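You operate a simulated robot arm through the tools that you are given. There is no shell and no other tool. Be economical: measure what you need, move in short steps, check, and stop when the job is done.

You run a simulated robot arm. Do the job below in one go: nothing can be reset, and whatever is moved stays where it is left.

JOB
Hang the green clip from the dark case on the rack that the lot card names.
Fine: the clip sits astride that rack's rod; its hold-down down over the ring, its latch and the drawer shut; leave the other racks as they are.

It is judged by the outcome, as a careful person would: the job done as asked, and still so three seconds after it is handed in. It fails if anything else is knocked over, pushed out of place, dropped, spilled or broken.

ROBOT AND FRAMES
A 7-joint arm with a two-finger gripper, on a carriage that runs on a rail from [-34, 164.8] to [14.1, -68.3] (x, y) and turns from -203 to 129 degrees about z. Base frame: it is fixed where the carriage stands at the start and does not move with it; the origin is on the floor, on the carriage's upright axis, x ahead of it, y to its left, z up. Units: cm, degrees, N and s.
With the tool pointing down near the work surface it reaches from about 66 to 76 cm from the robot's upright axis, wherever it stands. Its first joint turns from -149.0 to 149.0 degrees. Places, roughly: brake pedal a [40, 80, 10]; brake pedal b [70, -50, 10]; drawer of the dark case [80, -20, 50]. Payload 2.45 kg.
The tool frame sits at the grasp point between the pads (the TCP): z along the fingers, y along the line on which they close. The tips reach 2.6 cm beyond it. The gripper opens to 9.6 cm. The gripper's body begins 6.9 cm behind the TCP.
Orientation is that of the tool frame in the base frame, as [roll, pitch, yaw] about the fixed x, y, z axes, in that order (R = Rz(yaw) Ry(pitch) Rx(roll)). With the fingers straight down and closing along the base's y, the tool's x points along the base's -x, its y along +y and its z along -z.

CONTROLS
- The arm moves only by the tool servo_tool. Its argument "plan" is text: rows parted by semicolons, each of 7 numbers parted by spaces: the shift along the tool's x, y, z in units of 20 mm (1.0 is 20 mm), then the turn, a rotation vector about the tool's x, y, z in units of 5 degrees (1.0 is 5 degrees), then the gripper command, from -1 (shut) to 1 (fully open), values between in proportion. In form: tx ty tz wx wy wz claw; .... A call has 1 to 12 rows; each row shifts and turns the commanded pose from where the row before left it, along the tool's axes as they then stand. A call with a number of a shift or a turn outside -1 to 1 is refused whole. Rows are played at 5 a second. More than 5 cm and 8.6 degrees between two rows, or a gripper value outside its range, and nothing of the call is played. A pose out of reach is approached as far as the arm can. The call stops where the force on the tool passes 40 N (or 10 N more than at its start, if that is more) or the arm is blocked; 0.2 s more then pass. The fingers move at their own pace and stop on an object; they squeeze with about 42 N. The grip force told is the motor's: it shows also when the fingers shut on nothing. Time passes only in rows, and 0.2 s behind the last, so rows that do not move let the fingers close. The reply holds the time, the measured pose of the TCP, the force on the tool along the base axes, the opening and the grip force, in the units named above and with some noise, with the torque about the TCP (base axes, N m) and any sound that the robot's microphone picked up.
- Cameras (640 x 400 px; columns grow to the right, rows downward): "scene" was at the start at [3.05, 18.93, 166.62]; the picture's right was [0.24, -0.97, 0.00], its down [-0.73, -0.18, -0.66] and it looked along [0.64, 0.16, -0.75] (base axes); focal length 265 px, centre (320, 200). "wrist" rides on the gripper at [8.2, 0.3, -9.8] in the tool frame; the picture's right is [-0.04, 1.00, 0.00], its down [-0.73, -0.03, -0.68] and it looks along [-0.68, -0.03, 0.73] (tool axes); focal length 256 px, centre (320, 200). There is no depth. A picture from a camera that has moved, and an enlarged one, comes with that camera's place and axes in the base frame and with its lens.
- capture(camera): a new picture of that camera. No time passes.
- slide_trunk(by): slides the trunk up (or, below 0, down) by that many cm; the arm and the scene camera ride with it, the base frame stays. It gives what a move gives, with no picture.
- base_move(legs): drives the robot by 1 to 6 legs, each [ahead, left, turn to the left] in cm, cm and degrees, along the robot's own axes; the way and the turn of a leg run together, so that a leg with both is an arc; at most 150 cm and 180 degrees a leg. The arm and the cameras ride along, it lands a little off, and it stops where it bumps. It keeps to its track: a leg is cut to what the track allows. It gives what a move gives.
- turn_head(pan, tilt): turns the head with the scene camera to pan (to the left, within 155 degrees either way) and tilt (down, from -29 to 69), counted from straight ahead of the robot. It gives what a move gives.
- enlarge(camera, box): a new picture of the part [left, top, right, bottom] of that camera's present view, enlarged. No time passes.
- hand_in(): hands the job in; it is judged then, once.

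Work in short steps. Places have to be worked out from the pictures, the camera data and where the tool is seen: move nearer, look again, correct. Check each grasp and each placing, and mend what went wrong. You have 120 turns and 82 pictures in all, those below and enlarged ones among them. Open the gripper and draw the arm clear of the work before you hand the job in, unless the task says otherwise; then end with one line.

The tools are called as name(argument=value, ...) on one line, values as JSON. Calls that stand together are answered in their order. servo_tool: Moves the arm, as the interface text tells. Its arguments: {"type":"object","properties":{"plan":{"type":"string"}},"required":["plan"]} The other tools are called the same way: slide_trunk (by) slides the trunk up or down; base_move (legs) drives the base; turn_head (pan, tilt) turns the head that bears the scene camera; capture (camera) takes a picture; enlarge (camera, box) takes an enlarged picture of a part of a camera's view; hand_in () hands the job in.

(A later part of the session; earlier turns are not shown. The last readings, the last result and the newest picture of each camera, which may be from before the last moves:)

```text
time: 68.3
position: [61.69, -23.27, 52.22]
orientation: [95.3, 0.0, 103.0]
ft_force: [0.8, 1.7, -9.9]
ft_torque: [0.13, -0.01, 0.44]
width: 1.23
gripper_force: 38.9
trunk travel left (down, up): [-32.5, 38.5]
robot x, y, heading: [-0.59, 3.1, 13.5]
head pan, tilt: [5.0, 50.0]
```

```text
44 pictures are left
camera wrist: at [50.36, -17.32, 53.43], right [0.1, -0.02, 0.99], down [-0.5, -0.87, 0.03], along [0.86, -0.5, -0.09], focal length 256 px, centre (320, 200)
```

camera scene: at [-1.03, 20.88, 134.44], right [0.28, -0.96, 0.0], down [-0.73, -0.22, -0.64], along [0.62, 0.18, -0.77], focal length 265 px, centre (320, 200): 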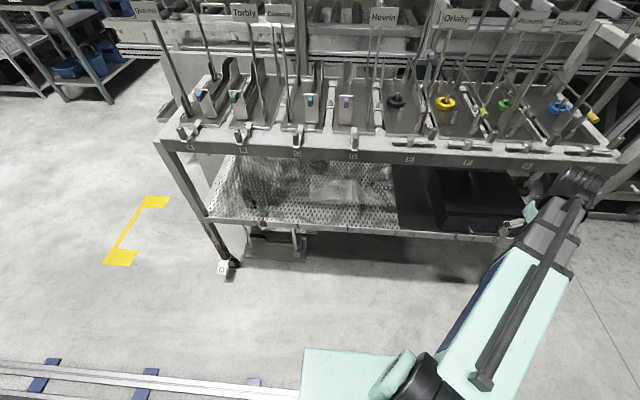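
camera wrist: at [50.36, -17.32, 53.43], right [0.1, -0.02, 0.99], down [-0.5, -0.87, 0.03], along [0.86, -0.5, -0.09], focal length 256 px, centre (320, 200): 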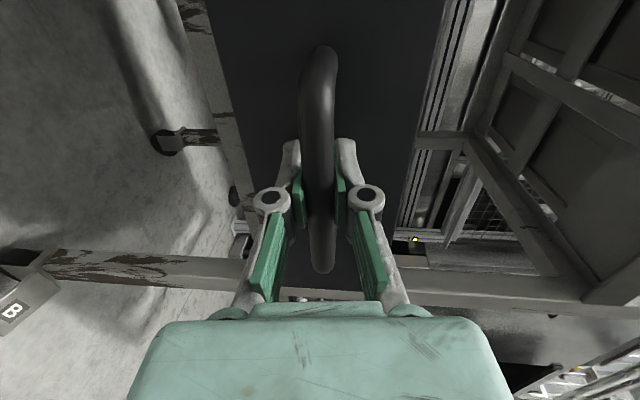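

It moves freely. I continue and check with the scene camera whether it is the drawer (not the whole case).

servo_tool(plan="0.02 -0.07 -0.75 0 0 0 -1;0.02 -0.07 -0.75 0 0 0 -1;0.02 -0.07 -0.75 0 0 0 -1;0.02 -0.07 -0.75 0 0 0 -1;0.02 -0.07 -0.75 0 0 0 -1;0.02 -0.07 -0.75 0 0 0 -1")

turn_head(pan=-22, tilt=50)

capture(camera="scene")

```text
time: 69.7
position: [52.82, -25.0, 52.29]
orientation: [95.2, 0.0, 103.0]
ft_force: [4.0, -9.1, -2.7]
ft_torque: [-0.02, -0.01, -1.11]
width: 1.2
gripper_force: 39.0
trunk travel left (down, up): [-32.5, 38.5]
robot x, y, heading: [-0.29, 2.88, 13.7]
head pan, tilt: [5.0, 50.0]
```

```text
time: 70.6
position: [52.86, -25.15, 52.22]
orientation: [95.2, 0.0, 103.0]
ft_force: [1.2, -15.8, 1.6]
ft_torque: [0.02, 0.03, -0.59]
width: 1.2
gripper_force: 39.1
trunk travel left (down, up): [-32.5, 38.5]
robot x, y, heading: [-0.69, 2.85, 13.4]
head pan, tilt: [-22.0, 50.0]
```

```text
43 pictures are left
camera scene: at [-1.41, 17.48, 131.45], right [-0.15, -0.99, 0.0], down [-0.76, 0.11, -0.64], along [0.64, -0.09, -0.77], focal length 265 px, centre (320, 200)
```

scene: 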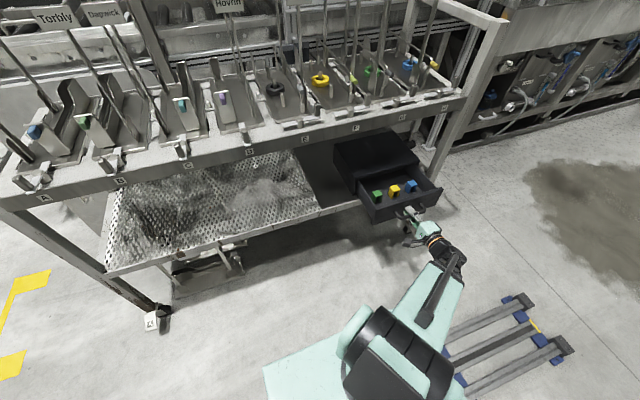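

The drawer opens (15 cm) and holds coloured clips: green, yellow, blue. I zoom on it.

enlarge(camera="scene", box=[330, 125, 450, 225])

```text
4.00 times, centred on (390, 175) of scene
camera zoom: at [-1.41, 17.48, 131.45], right [-0.15, -0.99, 0.0], down [-0.76, 0.11, -0.64], along [0.64, -0.09, -0.77], focal length 1059 px, centre (40, 300)
```

zoom: 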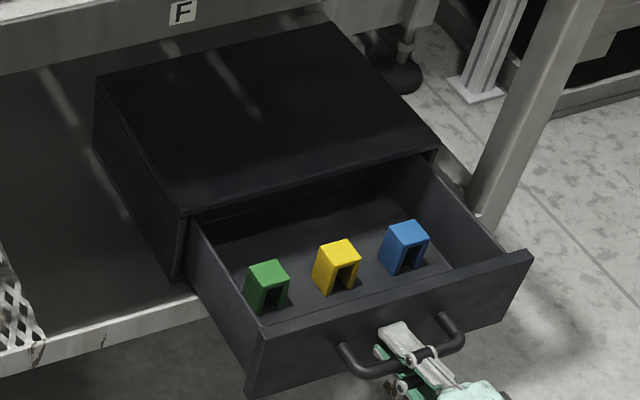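

The clips are inverted U's; the green one is nearest left. No card in the drawer. I release the handle and back away as far as reach allows.

servo_tool(plan="0 0 0 0 0 0 0;0 0 0 0 0 0 0;0.02 -0.09 -1 0 0 0 0;0.02 -0.09 -1 0 0 0 0")

turn_head(pan=55, tilt=22)

capture(camera="scene")

```text
time: 71.6
position: [48.85, -25.67, 52.1]
orientation: [95.2, -0.1, 103.1]
ft_force: [0.8, -0.3, 0.1]
ft_torque: [-0.01, -0.01, -0.02]
width: 4.78
gripper_force: 0.0
trunk travel left (down, up): [-32.5, 38.5]
robot x, y, heading: [-0.52, 3.4, 13.4]
head pan, tilt: [-22.0, 50.0]
```

```text
time: 73.1
position: [48.93, -25.72, 52.19]
orientation: [95.2, 0.1, 103.1]
ft_force: [0.2, 0.1, -0.1]
ft_torque: [-0.03, -0.02, 0.03]
width: 4.82
gripper_force: 0.0
trunk travel left (down, up): [-32.5, 38.5]
robot x, y, heading: [-0.64, 3.05, 13.1]
head pan, tilt: [55.0, 22.0]
```

```text
41 pictures are left
camera scene: at [-5.61, 27.32, 135.67], right [0.93, -0.37, 0.0], down [-0.14, -0.35, -0.93], along [0.34, 0.86, -0.37], focal length 265 px, centre (320, 200)
```

scene: 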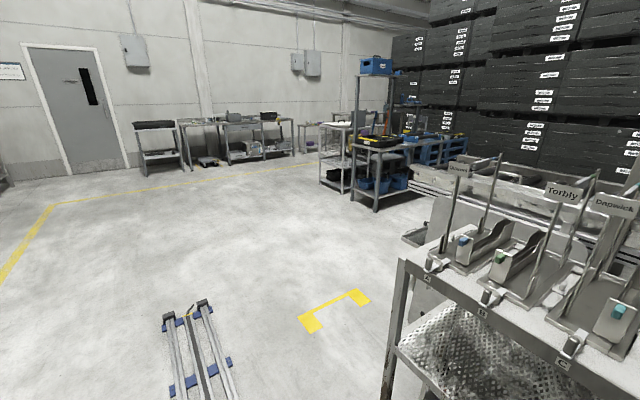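

No card there. I look at the remaining directions: behind and to the right.

turn_head(pan=140, tilt=30)

capture(camera="scene")

turn_head(pan=-130, tilt=30)

capture(camera="scene")

turn_head(pan=-55, tilt=25)

capture(camera="scene")

```text
time: 74.7
position: [48.94, -25.84, 52.18]
orientation: [95.3, 0.1, 103.1]
ft_force: [0.2, 0.4, 0.5]
ft_torque: [0.0, -0.02, 0.0]
width: 4.8
gripper_force: 0.1
trunk travel left (down, up): [-32.5, 38.5]
robot x, y, heading: [-0.62, 3.1, 13.4]
head pan, tilt: [140.0, 30.0]
```

```text
40 pictures are left
camera scene: at [-17.11, 22.74, 134.39], right [0.45, 0.89, 0.0], down [0.45, -0.22, -0.87], along [-0.77, 0.39, -0.5], focal length 265 px, centre (320, 200)
```

scene: 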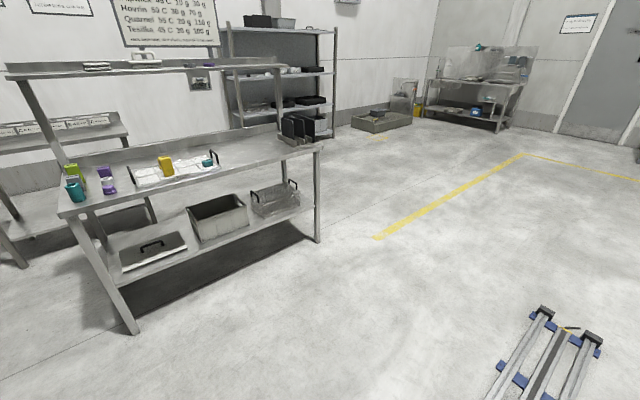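

```text
time: 78.4
position: [48.93, -25.9, 52.26]
orientation: [95.2, 0.0, 103.1]
ft_force: [0.1, 0.2, -0.1]
ft_torque: [0.01, 0.02, -0.02]
width: 4.79
gripper_force: 0.0
trunk travel left (down, up): [-32.5, 38.5]
robot x, y, heading: [-0.46, 3.7, 13.4]
head pan, tilt: [-130.0, 30.0]
```

```text
39 pictures are left
camera scene: at [-13.07, 10.6, 134.39], right [-0.89, 0.45, 0.0], down [0.22, 0.45, -0.87], along [-0.39, -0.77, -0.5], focal length 265 px, centre (320, 200)
```

scene: 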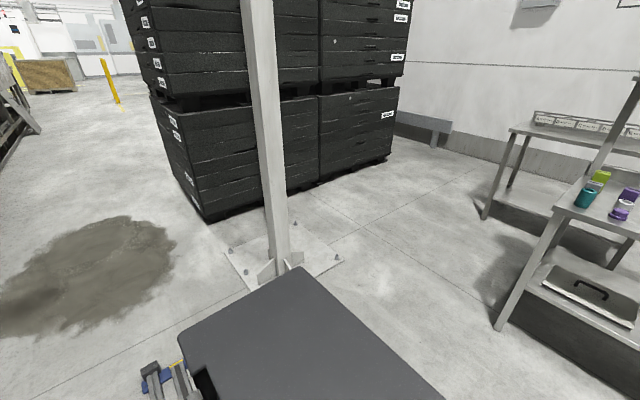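

```text
time: 79.9
position: [48.79, -25.7, 52.21]
orientation: [95.3, 0.0, 103.0]
ft_force: [0.7, 0.5, -0.3]
ft_torque: [0.01, 0.01, -0.04]
width: 4.82
gripper_force: 0.1
trunk travel left (down, up): [-32.5, 38.5]
robot x, y, heading: [-0.69, 3.51, 13.3]
head pan, tilt: [-55.0, 25.0]
```

```text
38 pictures are left
camera scene: at [-2.13, 12.57, 135.18], right [-0.66, -0.75, 0.0], down [-0.32, 0.28, -0.91], along [0.68, -0.6, -0.42], focal length 265 px, centre (320, 200)
```

scene: 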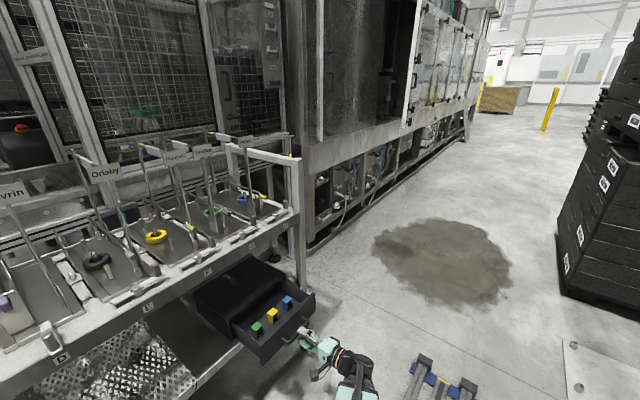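

There is a chart with the rack names on the wall behind, and cards on a bench. I point the head there.

turn_head(pan=155, tilt=8)

capture(camera="scene")

```text
time: 82.9
position: [48.92, -25.81, 52.27]
orientation: [95.2, 0.0, 103.1]
ft_force: [-0.4, 0.2, 0.0]
ft_torque: [0.02, 0.04, 0.02]
width: 4.81
gripper_force: 0.1
trunk travel left (down, up): [-32.5, 38.5]
robot x, y, heading: [-0.67, 3.28, 13.3]
head pan, tilt: [154.7, 8.0]
```

```text
37 pictures are left
camera scene: at [-18.09, 20.59, 137.94], right [0.21, 0.98, 0.0], down [0.14, -0.03, -0.99], along [-0.97, 0.2, -0.14], focal length 265 px, centre (320, 200)
```

scene: 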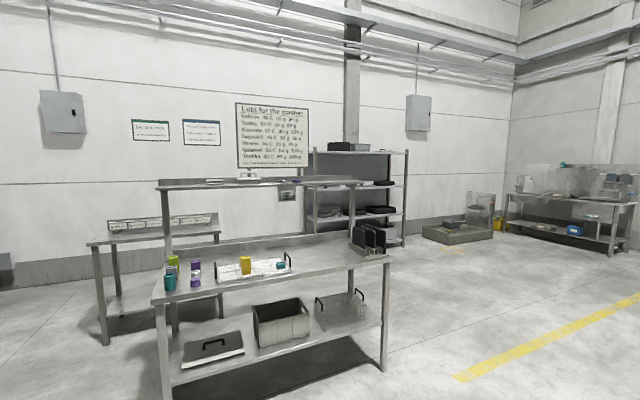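

enlarge(camera="scene", box=[120, 95, 320, 215])

enlarge(camera="scene", box=[95, 205, 295, 295])

```text
3.20 times, centred on (220, 155) of scene
camera zoom: at [-18.09, 20.59, 137.94], right [0.21, 0.98, 0.0], down [0.14, -0.03, -0.99], along [-0.97, 0.2, -0.14], focal length 847 px, centre (640, 344)
```

zoom: 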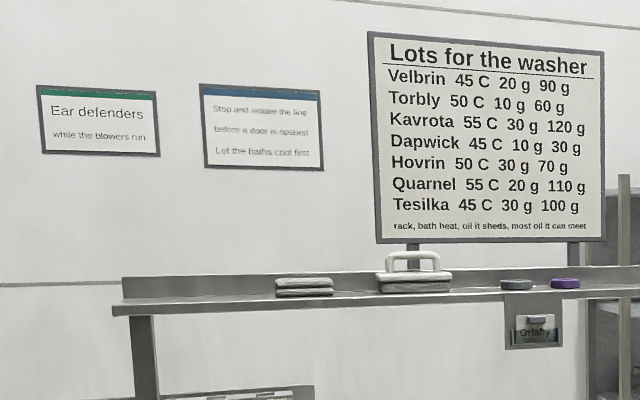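

```text
3.20 times, centred on (195, 250) of scene
camera zoom: at [-18.09, 20.59, 137.94], right [0.21, 0.98, 0.0], down [0.14, -0.03, -0.99], along [-0.97, 0.2, -0.14], focal length 847 px, centre (720, 40)
```

zoom: 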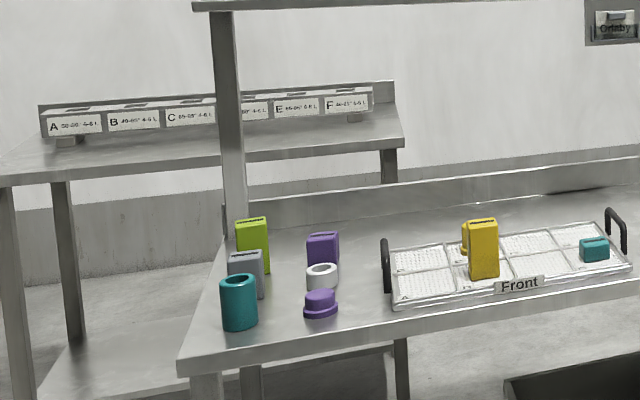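

A card holder below the shelf reads "Orlaby"; I zoom in on it.

enlarge(camera="scene", box=[270, 180, 306, 208])

```text
14.29 times, centred on (288, 194) of scene
camera zoom: at [-18.09, 20.59, 137.94], right [0.21, 0.98, 0.0], down [0.14, -0.03, -0.99], along [-0.97, 0.2, -0.14], focal length 3781 px, centre (777, 286)
```

zoom: 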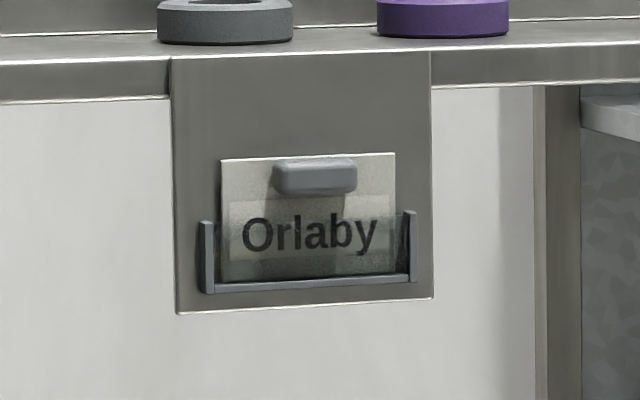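

The lot card names Orlaby, which is rack E (black ring). I raise the trunk and study rack E closely.

slide_trunk(by=38)

turn_head(pan=-5, tilt=42)

enlarge(camera="scene", box=[260, 70, 420, 230])

```text
time: 86.6
position: [48.79, -25.74, 90.19]
orientation: [95.3, 0.1, 103.0]
ft_force: [0.0, 0.1, -0.3]
ft_torque: [0.02, -0.02, 0.03]
width: 4.79
gripper_force: 0.1
trunk travel left (down, up): [-70.5, 0.5]
robot x, y, heading: [-0.51, 2.89, 13.5]
head pan, tilt: [154.7, 8.0]
```

```text
time: 89.0
position: [48.82, -25.76, 90.23]
orientation: [95.1, 0.1, 103.2]
ft_force: [0.0, 0.7, 0.6]
ft_torque: [-0.03, 0.03, 0.0]
width: 4.77
gripper_force: 0.1
trunk travel left (down, up): [-70.5, 0.5]
robot x, y, heading: [-0.57, 3.11, 13.6]
head pan, tilt: [-5.0, 42.0]
```

```text
2.50 times, centred on (340, 150) of scene
camera zoom: at [-0.75, 19.92, 170.56], right [0.15, -0.99, 0.0], down [-0.66, -0.1, -0.74], along [0.74, 0.11, -0.67], focal length 662 px, centre (270, 325)
```

zoom: 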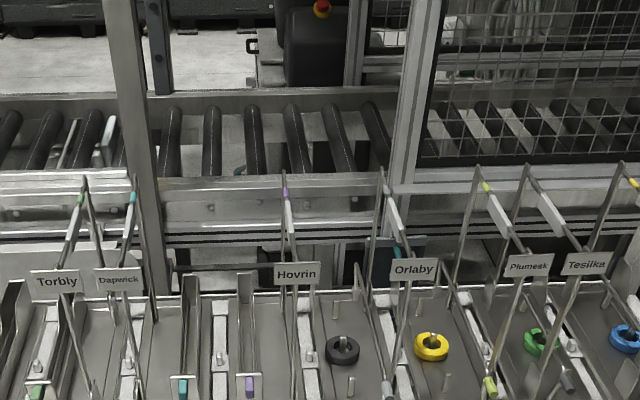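

enlarge(camera="scene", box=[310, 140, 390, 195])

enlarge(camera="scene", box=[330, 105, 400, 150])

```text
7.27 times, centred on (350, 168) of scene
camera zoom: at [-0.75, 19.92, 170.56], right [0.15, -0.99, 0.0], down [-0.66, -0.1, -0.74], along [0.74, 0.11, -0.67], focal length 1925 px, centre (102, 436)
```

zoom: 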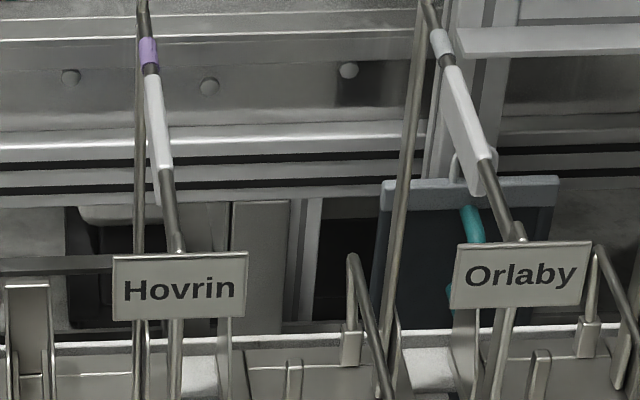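

```text
8.89 times, centred on (365, 128) of scene
camera zoom: at [-0.75, 19.92, 170.56], right [0.15, -0.99, 0.0], down [-0.66, -0.1, -0.74], along [0.74, 0.11, -0.67], focal length 2353 px, centre (-80, 844)
```

zoom: 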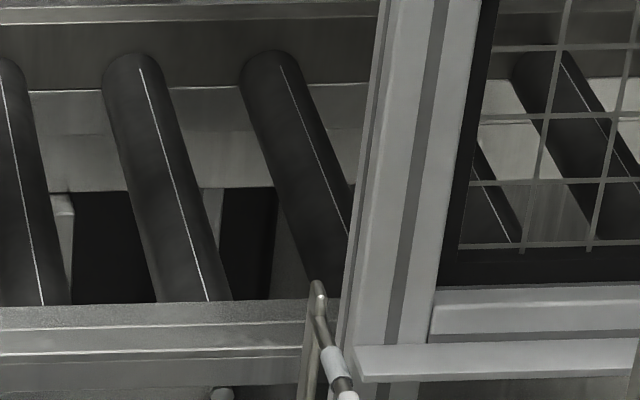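

enlarge(camera="scene", box=[320, 180, 400, 230])

enlarge(camera="scene", box=[310, 220, 470, 320])

```text
8.00 times, centred on (360, 205) of scene
camera zoom: at [-0.75, 19.92, 170.56], right [0.15, -0.99, 0.0], down [-0.66, -0.1, -0.74], along [0.74, 0.11, -0.67], focal length 2117 px, centre (0, 160)
```

zoom: 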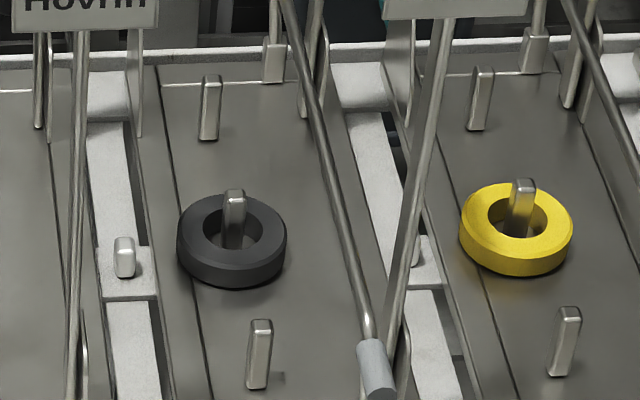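

```text
4.00 times, centred on (390, 270) of scene
camera zoom: at [-0.75, 19.92, 170.56], right [0.15, -0.99, 0.0], down [-0.66, -0.1, -0.74], along [0.74, 0.11, -0.67], focal length 1059 px, centre (40, -80)
```

zoom: 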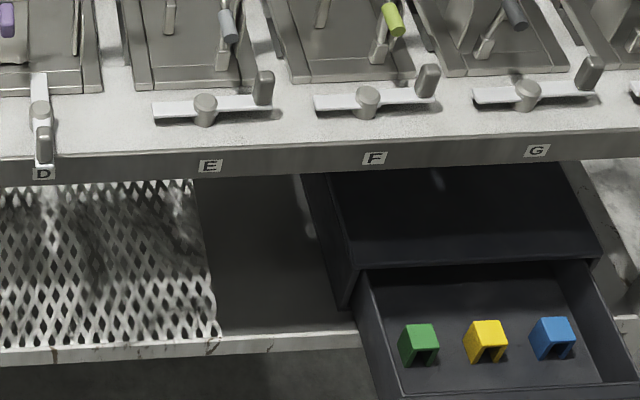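

The latch bar on E lies parallel to the edge, clear of the tray, while A–D's lie over their tray lips, so E's latch looks open. I need a nearer look with the wrist camera, so I turn the tool back to pointing down (shifting right to stay in reach).

servo_tool(plan="-1 0 0 1 0 0 0;-1 0 0 1 0 0 0;-1 0 0 1 0 0 0;-1 0 0 1 0 0 0;-1 0 0 1 0 0 0;-1 0 0 1 0 0 0;-1 0 0 1 0 0 0;-1 0 0 1 0 0 0;0 0 0 1 0 0 0;0 0 0 1 0 0 0;0 0 0 1 0 0 0;0 0 0 1 0 0 0")

servo_tool(plan="0 0 0 1 0 0 1;0 0 0 1 0 0 1;0 0 0 1 0 0 1;0 0 0 1 0 0 1;0 0 0 1 0 0 1;0 0 0 0 0 -1 1;0 0 0 0 0 -1 1;0 0 0 0 0 -1 1;0 0 0 0 0 -1 1;0 0 0 0 0 -1 1;0 0 0 0 0 -1 1;0 0 0 0 0 -1 1")

servo_tool(plan="0 0 0 0 0 -1 1;0 0 0 0 0 -1 1;0 0 0 0 0 -1 1;0 0 0 0 0 -1 1;0 0 0 0 0 -1 1;0 0 0 0 0 -1 1;0 0 0 0 0 -1 1;0 0 0 0 0 -1 1;0 0 0 0 0 -1 1;0 0 0 0 0 -1 1;0 0 0 0 0 -1 1")

```text
time: 91.7
position: [52.52, -41.36, 90.26]
orientation: [155.3, 0.1, 103.2]
ft_force: [0.4, 0.7, 0.2]
ft_torque: [-0.01, 0.01, 0.0]
width: 4.77
gripper_force: 0.1
trunk travel left (down, up): [-70.5, 0.5]
robot x, y, heading: [-0.69, 3.24, 13.5]
head pan, tilt: [-5.0, 42.0]
```

```text
time: 94.2
position: [52.41, -41.39, 90.4]
orientation: [-179.9, -0.2, 138.2]
ft_force: [-1.0, -0.8, -0.6]
ft_torque: [-0.03, -0.02, -0.04]
width: 9.58
gripper_force: 0.1
trunk travel left (down, up): [-70.5, 0.5]
robot x, y, heading: [-0.23, 3.03, 13.3]
head pan, tilt: [-5.0, 42.0]
```

```text
time: 96.7
position: [52.45, -41.36, 90.25]
orientation: [-179.9, -0.2, -166.7]
ft_force: [-0.1, 0.2, 0.0]
ft_torque: [0.01, 0.0, -0.03]
width: 9.62
gripper_force: 0.1
trunk travel left (down, up): [-70.5, 0.5]
robot x, y, heading: [-0.9, 3.04, 13.4]
head pan, tilt: [-5.0, 42.0]
```

Tool is down again. I drive left so that the wrist camera faces rack E, squaring the heading.

base_move(legs=[[0, 54, -1.7]])

servo_tool(plan="-1 0 -1 0 0 0 1;-1 0 -1 0 0 0 1;-1 0 -1 0 0 0 1;-1 0 -1 0 0 0 1;-1 0 -1 0 0 0 1;-1 0 -1 0 0 0 1;0 0 -1 0 0 0 1")

capture(camera="wrist")

```text
time: 99.8
position: [40.05, 9.78, 90.26]
orientation: [-179.9, -0.2, -168.9]
ft_force: [0.2, 0.0, -0.4]
ft_torque: [-0.02, 0.0, 0.02]
width: 9.6
gripper_force: 0.0
trunk travel left (down, up): [-70.5, 0.5]
robot x, y, heading: [-11.46, 55.96, 11.7]
head pan, tilt: [-5.0, 42.0]
```

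```text
time: 101.4
position: [51.93, 12.02, 104.2]
orientation: [-179.9, -0.3, -168.9]
ft_force: [0.7, 0.7, -0.3]
ft_torque: [-0.01, 0.04, -0.01]
width: 9.6
gripper_force: 0.0
trunk travel left (down, up): [-70.5, 0.5]
robot x, y, heading: [-11.59, 55.86, 11.3]
head pan, tilt: [-5.0, 42.0]
```

```text
28 pictures are left
camera wrist: at [43.91, 10.91, 114.01], right [-0.15, 0.99, 0.0], down [0.73, 0.11, 0.68], along [0.67, 0.1, -0.74], focal length 256 px, centre (320, 200)
```

wrist: 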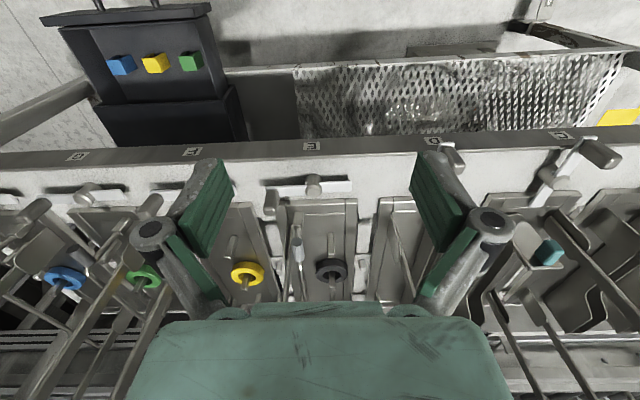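

Only 28 pictures remain, so I'll be sparing. One zoom on rack E from here.

enlarge(camera="wrist", box=[230, 165, 400, 300])

```text
2.96 times, centred on (315, 232) of wrist
camera zoom: at [43.91, 10.91, 114.01], right [-0.15, 0.99, 0.0], down [0.73, 0.11, 0.68], along [0.67, 0.1, -0.74], focal length 758 px, centre (335, 104)
```

zoom: 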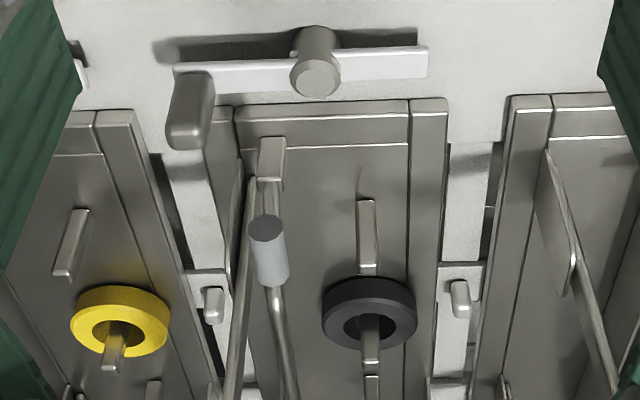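

Rack E's hold-down arm (grey knob, ~(72.5, 12.1, 92.9)) runs parallel to and 4.4 cm to the right of the ring (87.8, 19.7, 86). I compare with D's shut state using one scene zoom.

enlarge(camera="scene", box=[396, 165, 492, 225])

```text
6.67 times, centred on (444, 195) of scene
camera zoom: at [-11.05, 72.74, 170.55], right [0.11, -0.99, 0.0], down [-0.66, -0.08, -0.74], along [0.74, 0.08, -0.67], focal length 1764 px, centre (-507, 233)
```

zoom: 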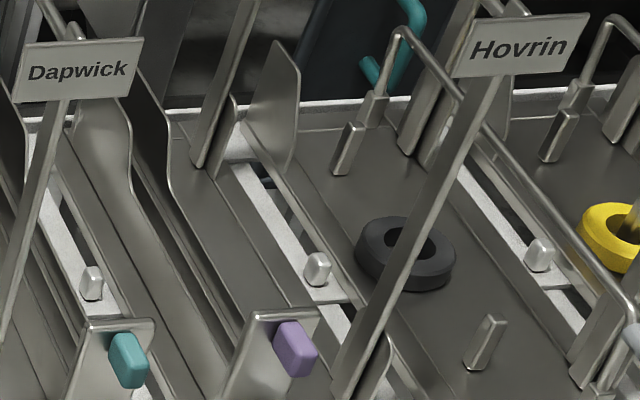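

The hold-down on E is a bail hinged along the tray on the right, standing up, with the knob at its front bend; it must be flipped left, down over the ring. Now one zoom to locate E's rod in 3D.

enlarge(camera="scene", box=[440, 115, 560, 190])

```text
5.33 times, centred on (500, 152) of scene
camera zoom: at [-11.05, 72.74, 170.55], right [0.11, -0.99, 0.0], down [-0.66, -0.08, -0.74], along [0.74, 0.08, -0.67], focal length 1412 px, centre (-640, 453)
```

zoom: 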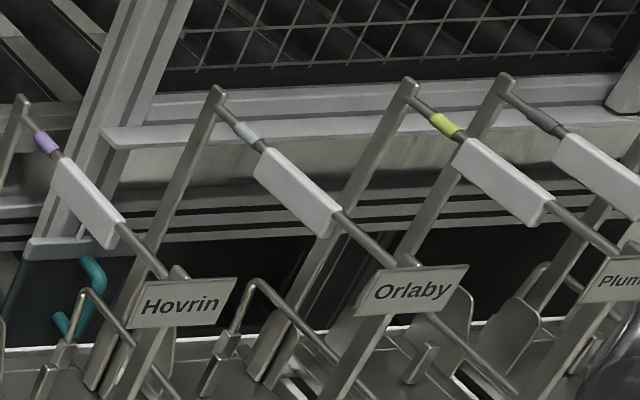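

Rod of E: z≈115.7 at u≈4.3 (along-table), depth 77–101; its free front stretch is depth ~77.5–84.5. Green clip top is near (63.1, -14, 53.6). I now bring the arm in front of rack E: retract radially, then turn the base while driving.

servo_tool(plan="0.7 0.72 0 0 0 0 -1;0.7 0.72 0 0 0 0 -1;0.7 0.72 0 0 0 0 -1;0.7 0.72 0 0 0 0 -1;0.7 0.72 0 0 0 0 -1;0.7 0.72 0 0 0 0 -1;0.7 0.72 0 0 0 0 -1")

base_move(legs=[[0, -61, 0], [0, 0, 46]])

servo_tool(plan="0 0 -1 0 0 1 -1;0 0 -1 0 0 1 -1;0 0 -1 0 0 1 -1;0 0 -1 0 0 1 -1;0 0 -1 0 0 1 -1;0 0 -1 0 0 1 -1;0 0 -1 0 0 1 -1;0 0 -1 0 0 1 -1;0 0 -1 0 0 1 -1;0 0 -1 0 0 0 -1;0 0 -1 0 0 0 -1")

```text
time: 103.0
position: [40.26, 19.98, 104.35]
orientation: [-180.0, -0.2, -168.9]
ft_force: [0.4, 0.4, 0.3]
ft_torque: [-0.03, -0.01, -0.04]
width: 0.0
gripper_force: 28.2
trunk travel left (down, up): [-70.5, 0.5]
robot x, y, heading: [-11.78, 55.38, 11.4]
head pan, tilt: [-5.0, 42.0]
```

```text
time: 108.5
position: [62.6, 8.4, 104.22]
orientation: [-179.9, -0.3, -122.6]
ft_force: [-0.6, 0.7, -0.1]
ft_torque: [-0.01, 0.01, -0.03]
width: 0.01
gripper_force: 28.4
trunk travel left (down, up): [-70.5, 0.5]
robot x, y, heading: [0.76, -4.31, 58.0]
head pan, tilt: [-5.0, 42.0]
```

```text
time: 111.0
position: [62.58, 8.5, 126.26]
orientation: [-179.7, 0.0, -167.4]
ft_force: [0.4, 0.4, -0.2]
ft_torque: [0.02, 0.0, 0.01]
width: 0.01
gripper_force: 29.1
trunk travel left (down, up): [-70.5, 0.5]
robot x, y, heading: [0.98, -4.19, 58.2]
head pan, tilt: [-5.0, 42.0]
```

Above rack E's line at z 126 now, clear of the rod tops. I test the tool-down reach forwards to depth 81.

servo_tool(plan="-1 0 0 0 0 0 -1;-1 0 0 0 0 0 -1;-1 0 0 0 0 0 -1;-1 0 0 0 0 0 -1;-1 0 0 0 0 0 -1;-1 0 0 0 0 0 -1;-1 0 0 0 0 0 -1;-1 0 0 0 0 0 -1;-1 0 0 0 0 0 -1")

capture(camera="wrist")

```text
time: 113.0
position: [80.18, 12.26, 126.37]
orientation: [-179.9, -0.1, -167.5]
ft_force: [0.4, 0.6, 0.6]
ft_torque: [0.0, 0.01, -0.03]
width: 0.0
gripper_force: 27.9
trunk travel left (down, up): [-70.5, 0.5]
robot x, y, heading: [1.03, -4.72, 57.9]
head pan, tilt: [-5.0, 42.0]
```

```text
24 pictures are left
camera wrist: at [72.31, 11.04, 136.08], right [-0.18, 0.98, 0.0], down [0.72, 0.13, 0.68], along [0.67, 0.12, -0.74], focal length 256 px, centre (320, 200)
```

wrist: 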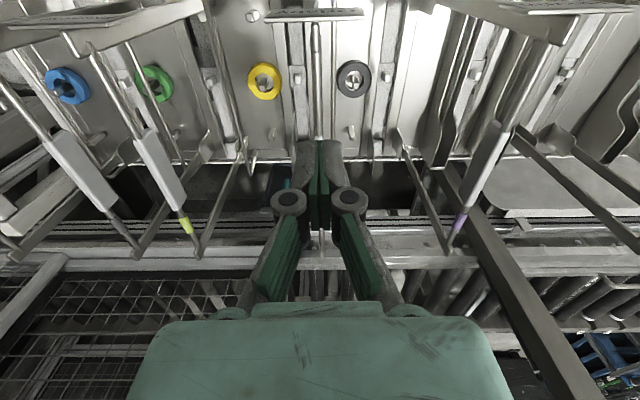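

Reach is fine at depth 81, and the rod lies directly beneath the fingers. Now I retract, turn and drive so as to come down over the drawer from the left.

servo_tool(plan="1 0 0 0 0 0 0.5;1 0 0 0 0 0 0.5;1 0 0 0 0 0 0.5;1 0 0 0 0 0 0.5;1 0 0 0 0 0 0.5;1 0 0 0 0 0 0.5;1 0 0 0 0 0 0.5")

base_move(legs=[[0, 0, -34.3], [3.86, 18.1, 0]])

servo_tool(plan="0 0 0 0 0 -1 0.5;0 0 0 0 0 -1 0.5;0 0 0 0 0 -1 0.5;0 0 0 0 0 -1 0.5;0 0 0 0 0 -1 0.5;0 0 0 0 0 -1 0.5;0 0 0 0 0 -0.9 0.5;0 0 0 0 -1 0 0.5;0 0 0 0 -1 0 0.5")

slide_trunk(by=-58)

capture(camera="wrist")

```text
time: 114.5
position: [66.62, 9.28, 126.26]
orientation: [-179.8, -0.1, -167.5]
ft_force: [-0.3, 0.1, -0.2]
ft_torque: [0.0, 0.01, 0.01]
width: 7.2
gripper_force: 0.2
trunk travel left (down, up): [-70.5, 0.5]
robot x, y, heading: [0.97, -4.83, 57.7]
head pan, tilt: [-5.0, 42.0]
```

```text
time: 117.7
position: [59.17, -11.66, 126.23]
orientation: [-179.9, -0.1, 158.3]
ft_force: [0.0, -0.2, -0.1]
ft_torque: [0.01, 0.03, -0.01]
width: 7.18
gripper_force: 0.0
trunk travel left (down, up): [-70.5, 0.5]
robot x, y, heading: [-2.9, 13.65, 23.8]
head pan, tilt: [-5.0, 42.0]
```

```text
time: 119.7
position: [59.19, -11.75, 126.25]
orientation: [-179.9, 9.9, -167.0]
ft_force: [-0.4, -0.2, 0.3]
ft_torque: [-0.02, 0.0, 0.03]
width: 7.21
gripper_force: 0.0
trunk travel left (down, up): [-70.5, 0.5]
robot x, y, heading: [-3.26, 13.72, 23.6]
head pan, tilt: [-5.0, 42.0]
```

```text
refused: -58 is not a number from -40 to 40
```

```text
23 pictures are left
camera wrist: at [49.67, -13.37, 134.51], right [-0.19, 0.98, 0.01], down [0.6, 0.11, 0.79], along [0.78, 0.15, -0.61], focal length 256 px, centre (320, 200)
```

wrist: 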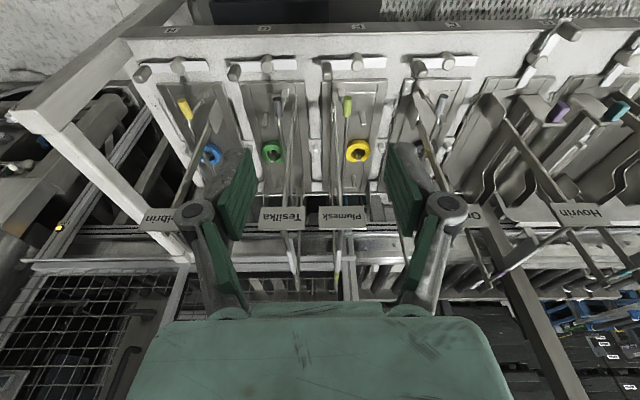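

The slide is limited to 40 at a time; I go down in two steps and look.

slide_trunk(by=-40)

slide_trunk(by=-19)

capture(camera="wrist")

```text
time: 123.6
position: [59.15, -11.73, 86.17]
orientation: [-179.9, 9.8, -167.0]
ft_force: [0.4, -0.6, 0.4]
ft_torque: [0.01, 0.02, 0.02]
width: 7.21
gripper_force: 0.1
trunk travel left (down, up): [-30.5, 40.5]
robot x, y, heading: [-2.89, 14.17, 24.0]
head pan, tilt: [-5.0, 42.0]
```

```text
time: 125.6
position: [59.16, -11.65, 67.31]
orientation: [-179.9, 9.7, -167.0]
ft_force: [0.1, 0.2, 0.1]
ft_torque: [-0.01, -0.01, 0.02]
width: 7.2
gripper_force: 0.1
trunk travel left (down, up): [-11.5, 59.5]
robot x, y, heading: [-3.04, 14.15, 23.9]
head pan, tilt: [-5.0, 42.0]
```

```text
22 pictures are left
camera wrist: at [49.71, -13.39, 75.52], right [-0.19, 0.98, 0.01], down [0.6, 0.11, 0.79], along [0.78, 0.15, -0.61], focal length 256 px, centre (320, 200)
```

wrist: 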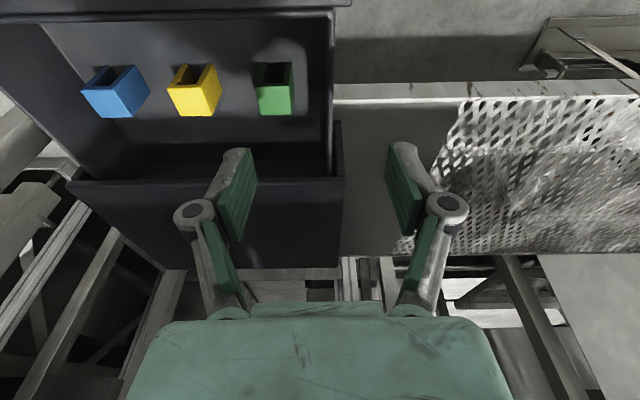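

The green clip's top is around (63.4, -14.6, 53.5). I shift over it, square the yaw, and descend to just above it.

servo_tool(plan="-0.985 -0.9 0.174 0 0 0.27 0.3;-0.74 -0.9 0.13 0 0 0 0.3;0.174 0 0.985 0 0 0 0.3;0.174 0 0.985 0 0 0 0.3;0.174 0 0.985 0 0 0 0.3;0.174 0 0.985 0 0 0 0.3;0 0 0 0 0 0 0.3")

capture(camera="wrist")

```text
time: 127.2
position: [63.31, -14.53, 59.23]
orientation: [179.8, 9.8, -168.4]
ft_force: [0.1, 0.7, -0.7]
ft_torque: [0.0, 0.02, -0.03]
width: 6.24
gripper_force: 0.1
trunk travel left (down, up): [-11.5, 59.5]
robot x, y, heading: [-2.96, 13.88, 23.7]
head pan, tilt: [-5.0, 42.0]
```

```text
21 pictures are left
camera wrist: at [53.79, -16.04, 67.55], right [-0.16, 0.99, 0.01], down [0.6, 0.09, 0.79], along [0.78, 0.13, -0.61], focal length 256 px, centre (320, 200)
```

wrist: 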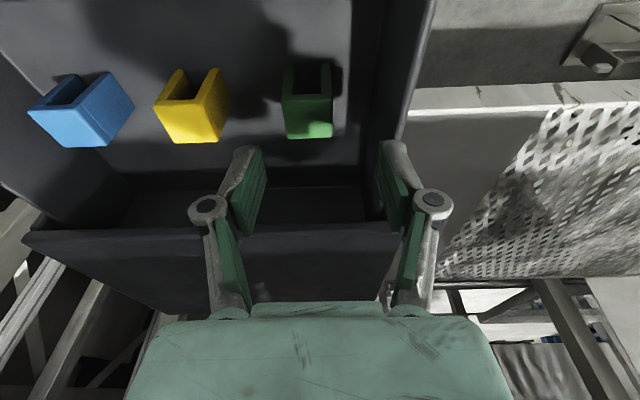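

The clip is at u≈27.6, so I shift 0.9 cm right, narrow the opening to ~4.9 cm to clear the drawer wall, and go down around it.

servo_tool(plan="0 -0.45 0 0 0 0 0.02;0 0 0 0 0 0 0.02;0.087 0 0.49 0 0 0 0.02;0.087 0 0.49 0 0 0 0.02;0.087 0 0.49 0 0 0 0.02;0.087 0 0.49 0 0 0 0.02;0.087 0 0.49 0 0 0 0.02")

capture(camera="wrist")

```text
time: 128.8
position: [63.56, -15.35, 54.18]
orientation: [179.9, 9.8, -168.4]
ft_force: [-0.3, 0.3, -0.1]
ft_torque: [-0.01, 0.0, 0.02]
width: 4.87
gripper_force: 0.1
trunk travel left (down, up): [-11.5, 59.5]
robot x, y, heading: [-2.88, 13.95, 23.8]
head pan, tilt: [-5.0, 42.0]
```

```text
20 pictures are left
camera wrist: at [53.97, -16.83, 62.5], right [-0.16, 0.99, 0.01], down [0.6, 0.09, 0.79], along [0.78, 0.13, -0.61], focal length 256 px, centre (320, 200)
```

wrist: 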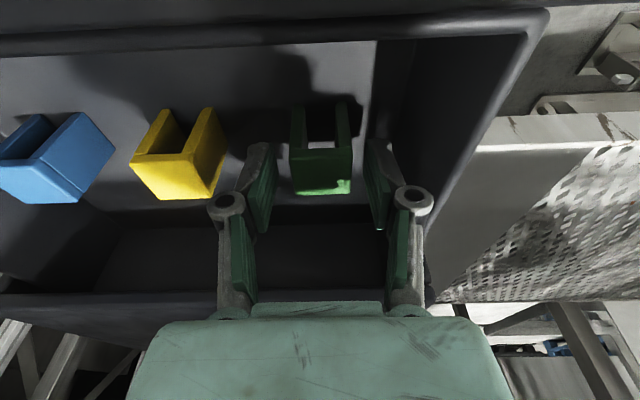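

Clip top is ≈ z 52.7, centred between the fingers. I move 0.5 cm forward, 2.5 cm down, and close.

servo_tool(plan="-0.25 0 0.04 0 0 0 0.02;0.087 0 0.49 0 0 0 0.02;0.087 0 0.49 0 0 0 0.02;0.044 0 0.246 0 0 0 0.02;0 0 0 0 0 0 -1;0 0 0 0 0 0 -1;0 0 0 0 0 0 -1")

capture(camera="wrist")

```text
time: 130.4
position: [64.02, -15.22, 51.78]
orientation: [179.9, 9.9, -168.4]
ft_force: [-0.4, -0.4, 0.8]
ft_torque: [0.02, -0.01, -0.02]
width: 3.05
gripper_force: 42.2
trunk travel left (down, up): [-11.5, 59.5]
robot x, y, heading: [-2.98, 14.15, 23.8]
head pan, tilt: [-5.0, 42.0]
```

```text
19 pictures are left
camera wrist: at [54.46, -16.72, 59.99], right [-0.16, 0.99, 0.01], down [0.6, 0.09, 0.79], along [0.78, 0.13, -0.61], focal length 256 px, centre (320, 200)
```

wrist: 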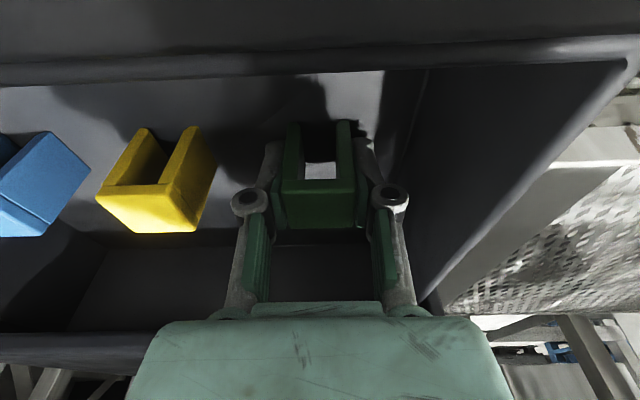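

The green clip is held (3.05 cm wide). I lift it 12 cm, draw back 6 cm to clear the deck edge, then raise fully.

slide_trunk(by=12)

servo_tool(plan="0.985 0 -0.174 0 0 0 -1;0.985 0 -0.174 0 0 0 -1;0.985 0 -0.174 0 0 0 -1")

slide_trunk(by=40)

slide_trunk(by=7.5)

capture(camera="wrist")

```text
time: 131.9
position: [63.92, -15.17, 63.77]
orientation: [179.9, 9.7, -168.4]
ft_force: [0.6, 0.3, -0.7]
ft_torque: [-0.01, -0.01, 0.02]
width: 3.05
gripper_force: 42.5
trunk travel left (down, up): [-23.5, 47.5]
robot x, y, heading: [-3.16, 13.88, 24.0]
head pan, tilt: [-5.0, 42.0]
```

```text
time: 132.7
position: [58.05, -16.3, 63.78]
orientation: [179.9, 9.9, -168.4]
ft_force: [-0.5, -0.2, -1.2]
ft_torque: [0.0, 0.0, 0.02]
width: 3.06
gripper_force: 41.9
trunk travel left (down, up): [-23.5, 47.5]
robot x, y, heading: [-3.13, 13.72, 23.8]
head pan, tilt: [-5.0, 42.0]
```

```text
time: 136.6
position: [58.14, -16.26, 103.81]
orientation: [179.9, 9.8, -168.4]
ft_force: [-0.2, 0.4, -0.3]
ft_torque: [-0.01, 0.0, -0.04]
width: 3.07
gripper_force: 41.6
trunk travel left (down, up): [-63.5, 7.5]
robot x, y, heading: [-3.06, 13.92, 23.8]
head pan, tilt: [-5.0, 42.0]
```

```text
time: 137.7
position: [58.13, -16.4, 111.38]
orientation: [179.8, 9.7, -168.5]
ft_force: [0.7, 0.5, 0.4]
ft_torque: [0.0, -0.01, -0.01]
width: 3.05
gripper_force: 42.4
trunk travel left (down, up): [-71.0, 0.0]
robot x, y, heading: [-2.36, 14.16, 23.6]
head pan, tilt: [-5.0, 42.0]
```

```text
18 pictures are left
camera wrist: at [48.64, -17.86, 119.6], right [-0.16, 0.99, 0.01], down [0.6, 0.09, 0.79], along [0.78, 0.13, -0.61], focal length 256 px, centre (320, 200)
```

wrist: 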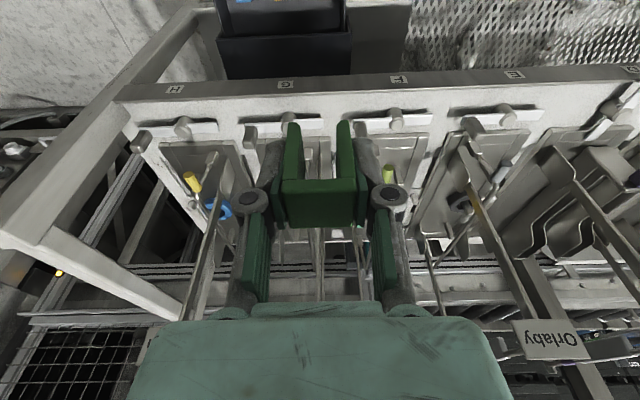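

Clip held squarely, legs down. I lift it 15 cm, then drive and turn back in front of rack E's rod.

servo_tool(plan="-0.174 0 -0.985 0 0 0 -1;-0.174 0 -0.985 0 0 0 -1;-0.174 0 -0.985 0 0 0 -1;-0.174 0 -0.985 0 0 0 -1;-0.174 0 -0.985 0 0 0 -1;-0.174 0 -0.985 0 0 0 -1;-0.174 0 -0.985 0 0 0 -1;-0.174 0 -0.985 0 0 0 -1")

base_move(legs=[[-2.9, -13.6, 0], [0, 0, 34.3]])

```text
time: 139.5
position: [58.16, -16.34, 127.3]
orientation: [179.9, 9.8, -168.5]
ft_force: [-0.3, 0.6, -0.5]
ft_torque: [-0.02, -0.03, 0.03]
width: 3.05
gripper_force: 42.0
trunk travel left (down, up): [-71.0, 0.0]
robot x, y, heading: [-2.73, 13.74, 23.8]
head pan, tilt: [-5.0, 42.0]
```

```text
time: 142.4
position: [67.36, 9.04, 127.34]
orientation: [179.9, 9.7, -134.6]
ft_force: [0.4, 1.0, -0.9]
ft_torque: [0.0, -0.01, -0.01]
width: 3.09
gripper_force: 42.0
trunk travel left (down, up): [-71.0, 0.0]
robot x, y, heading: [-0.36, 0.24, 57.8]
head pan, tilt: [-5.0, 42.0]
```

I rotate about the vertical to re-square the clip, then advance over the rod.

servo_tool(plan="0 0 0 0.168 0 0.95 -1;0 0 0 0.168 0 0.95 -1;0 0 0 0.168 0 0.95 -1;0 0 0 0.168 0 0.95 -1;0 0 0 0.168 0 0.95 -1;0 0 0 0.168 0 0.95 -1;0 0 0 0.168 0 0.95 -1")

servo_tool(plan="-0.985 0.1 0.174 0 0 0 -1;-0.985 0.1 0.174 0 0 0 -1;-0.985 0.08 0.174 0 0 0 -1;-0.985 0 0.174 0 0 0 -1;-0.985 0 0.174 0 0 0 -1;-0.985 0 0.174 0 0 0 -1;-0.6 0 0.1 0 0 0 -1;0 0 0 0 0 0 -1")

capture(camera="wrist")

```text
time: 144.1
position: [67.52, 8.86, 127.33]
orientation: [-179.9, 9.8, -168.5]
ft_force: [-0.3, 0.4, -0.2]
ft_torque: [-0.01, 0.0, -0.01]
width: 3.04
gripper_force: 42.1
trunk travel left (down, up): [-71.0, 0.0]
robot x, y, heading: [0.07, 0.12, 57.5]
head pan, tilt: [-5.0, 42.0]
```

```text
time: 145.8
position: [80.29, 12.23, 127.36]
orientation: [179.9, 9.8, -168.4]
ft_force: [-0.1, 0.0, -0.7]
ft_torque: [0.0, 0.0, -0.03]
width: 3.03
gripper_force: 42.8
trunk travel left (down, up): [-71.0, 0.0]
robot x, y, heading: [0.06, 0.15, 57.8]
head pan, tilt: [-5.0, 42.0]
```

```text
17 pictures are left
camera wrist: at [70.87, 10.77, 135.62], right [-0.16, 0.99, 0.01], down [0.6, 0.09, 0.79], along [0.78, 0.13, -0.61], focal length 256 px, centre (320, 200)
```

wrist: 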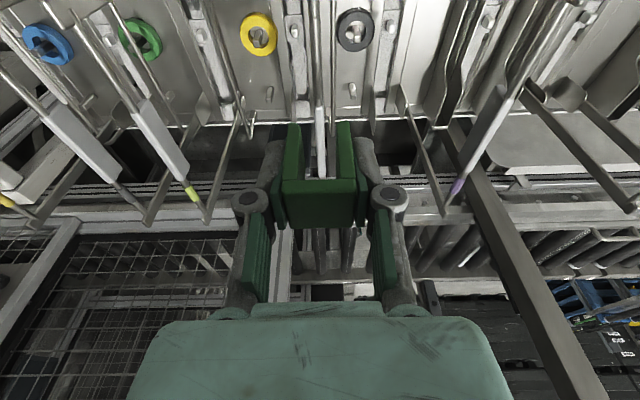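

The rod lies centred in the clip's opening, between the white sleeve and the sign. I lower vertically in stages.

servo_tool(plan="0.174 0 0.985 0 0 0 -1;0.174 0 0.985 0 0 0 -1;0.174 0 0.985 0 0 0 -1;0 0 0 0 0 0 -1")

capture(camera="wrist")

```text
time: 146.8
position: [80.37, 12.27, 121.32]
orientation: [-179.9, 9.8, -168.2]
ft_force: [-0.4, 0.4, -0.2]
ft_torque: [-0.01, 0.03, -0.02]
width: 3.05
gripper_force: 42.2
trunk travel left (down, up): [-71.0, 0.0]
robot x, y, heading: [-0.31, 0.23, 57.8]
head pan, tilt: [-5.0, 42.0]
```

```text
16 pictures are left
camera wrist: at [70.7, 10.81, 129.57], right [-0.16, 0.99, 0.01], down [0.6, 0.09, 0.79], along [0.78, 0.13, -0.61], focal length 256 px, centre (320, 200)
```

wrist: 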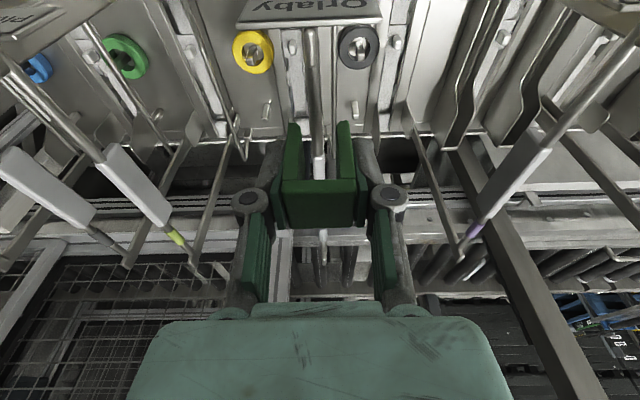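

The rod is ~0.2 cm to the right of centre; I correct and lower onto it in small steps.

servo_tool(plan="0 -0.08 0 0 0 0 -1;0.087 0 0.49 0 0 0 -1;0.087 0 0.49 0 0 0 -1;0.087 0 0.49 0 0 0 -1;0.087 0 0.49 0 0 0 -1;0.044 0 0.246 0 0 0 -1;0.044 0 0.246 0 0 0 -1;0 0 0 0 0 0 -1")

servo_tool(plan="0.022 0 0.123 0 0 0 -1;0.022 0 0.123 0 0 0 -1;0.022 0 0.123 0 0 0 -1;0.022 0 0.123 0 0 0 -1;0 0 0 0 0 0 -1")

```text
time: 148.7
position: [80.38, 11.99, 116.41]
orientation: [179.9, 9.7, -168.3]
ft_force: [0.3, 0.0, -0.1]
ft_torque: [0.02, 0.01, 0.02]
width: 3.06
gripper_force: 41.8
trunk travel left (down, up): [-71.0, 0.0]
robot x, y, heading: [0.01, 0.27, 57.6]
head pan, tilt: [-5.0, 42.0]
```

```text
time: 149.8
position: [80.19, 12.16, 115.35]
orientation: [-180.0, 9.8, -168.3]
ft_force: [-0.3, -0.2, -1.0]
ft_torque: [-0.03, -0.03, 0.02]
width: 3.08
gripper_force: 41.7
trunk travel left (down, up): [-71.0, 0.0]
robot x, y, heading: [-0.24, 0.49, 57.8]
head pan, tilt: [-5.0, 42.0]
```

No contact yet at z 115.4; I check with a picture.

capture(camera="wrist")

```text
15 pictures are left
camera wrist: at [70.83, 10.61, 123.58], right [-0.16, 0.99, 0.01], down [0.6, 0.09, 0.79], along [0.78, 0.13, -0.61], focal length 256 px, centre (320, 200)
```

wrist: 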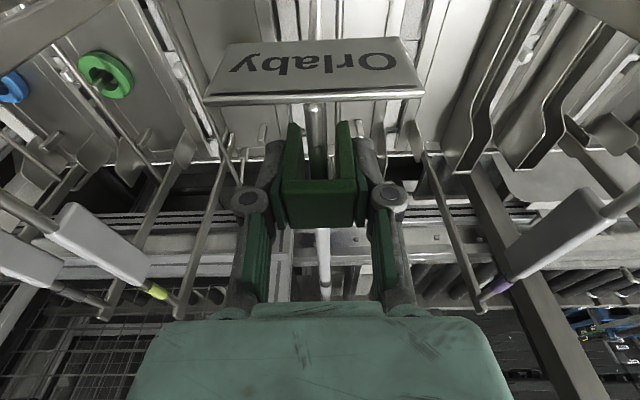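

The rod is between the legs now, still below the clip's crown. I go on lowering gently until it touches.

servo_tool(plan="0.022 0 0.123 0 0 0 -1;0.022 0 0.123 0 0 0 -1;0.022 0 0.123 0 0 0 -1;0.022 0 0.123 0 0 0 -1;0 0 0 0 0 0 -1")

servo_tool(plan="0.022 0 0.123 0 0 0 -1;0.022 0 0.123 0 0 0 -1;0.022 0 0.123 0 0 0 -1;0.022 0 0.123 0 0 0 -1;0 0 0 0 0 0 -1")

```text
time: 151.1
position: [80.18, 12.1, 114.48]
orientation: [-180.0, 10.0, -168.3]
ft_force: [6.8, 2.4, 29.5]
ft_torque: [0.07, -0.22, -0.03]
width: 3.08
gripper_force: 42.0
trunk travel left (down, up): [-71.0, 0.0]
robot x, y, heading: [-0.16, 0.23, 57.5]
head pan, tilt: [-5.0, 42.0]
```

```text
time: 152.2
position: [80.14, 12.02, 113.55]
orientation: [-180.0, 9.9, -168.5]
ft_force: [-0.6, -1.8, 29.3]
ft_torque: [0.11, -0.19, -0.15]
width: 2.94
gripper_force: 41.8
trunk travel left (down, up): [-71.0, 0.0]
robot x, y, heading: [-0.17, 0.08, 57.5]
head pan, tilt: [-5.0, 42.0]
```

Contact made at z≈114.5 and the clip has seated on the rod. I open slightly and lift off.

servo_tool(plan="0 0 0 0 0 0 -0.1;0 0 0 0 0 0 -0.1;0 0 0 0 0 0 -0.1")

capture(camera="wrist")

```text
time: 153.1
position: [80.38, 12.11, 113.25]
orientation: [179.9, 9.7, -168.2]
ft_force: [0.2, 0.2, 0.2]
ft_torque: [-0.01, 0.02, 0.01]
width: 4.34
gripper_force: 0.1
trunk travel left (down, up): [-71.0, 0.0]
robot x, y, heading: [0.17, 0.22, 57.6]
head pan, tilt: [-5.0, 42.0]
```

```text
14 pictures are left
camera wrist: at [70.88, 10.63, 121.54], right [-0.16, 0.99, 0.01], down [0.6, 0.09, 0.79], along [0.78, 0.13, -0.61], focal length 256 px, centre (320, 200)
```

wrist: 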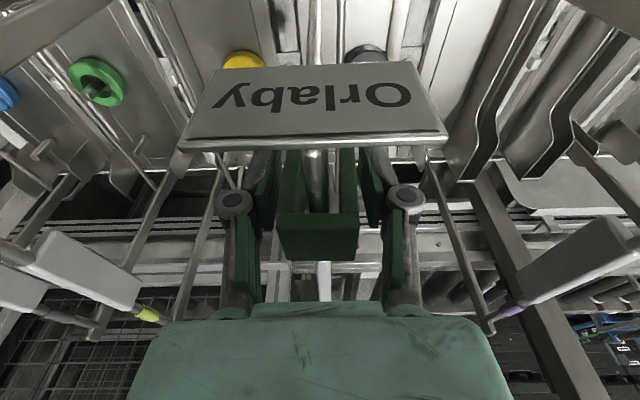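

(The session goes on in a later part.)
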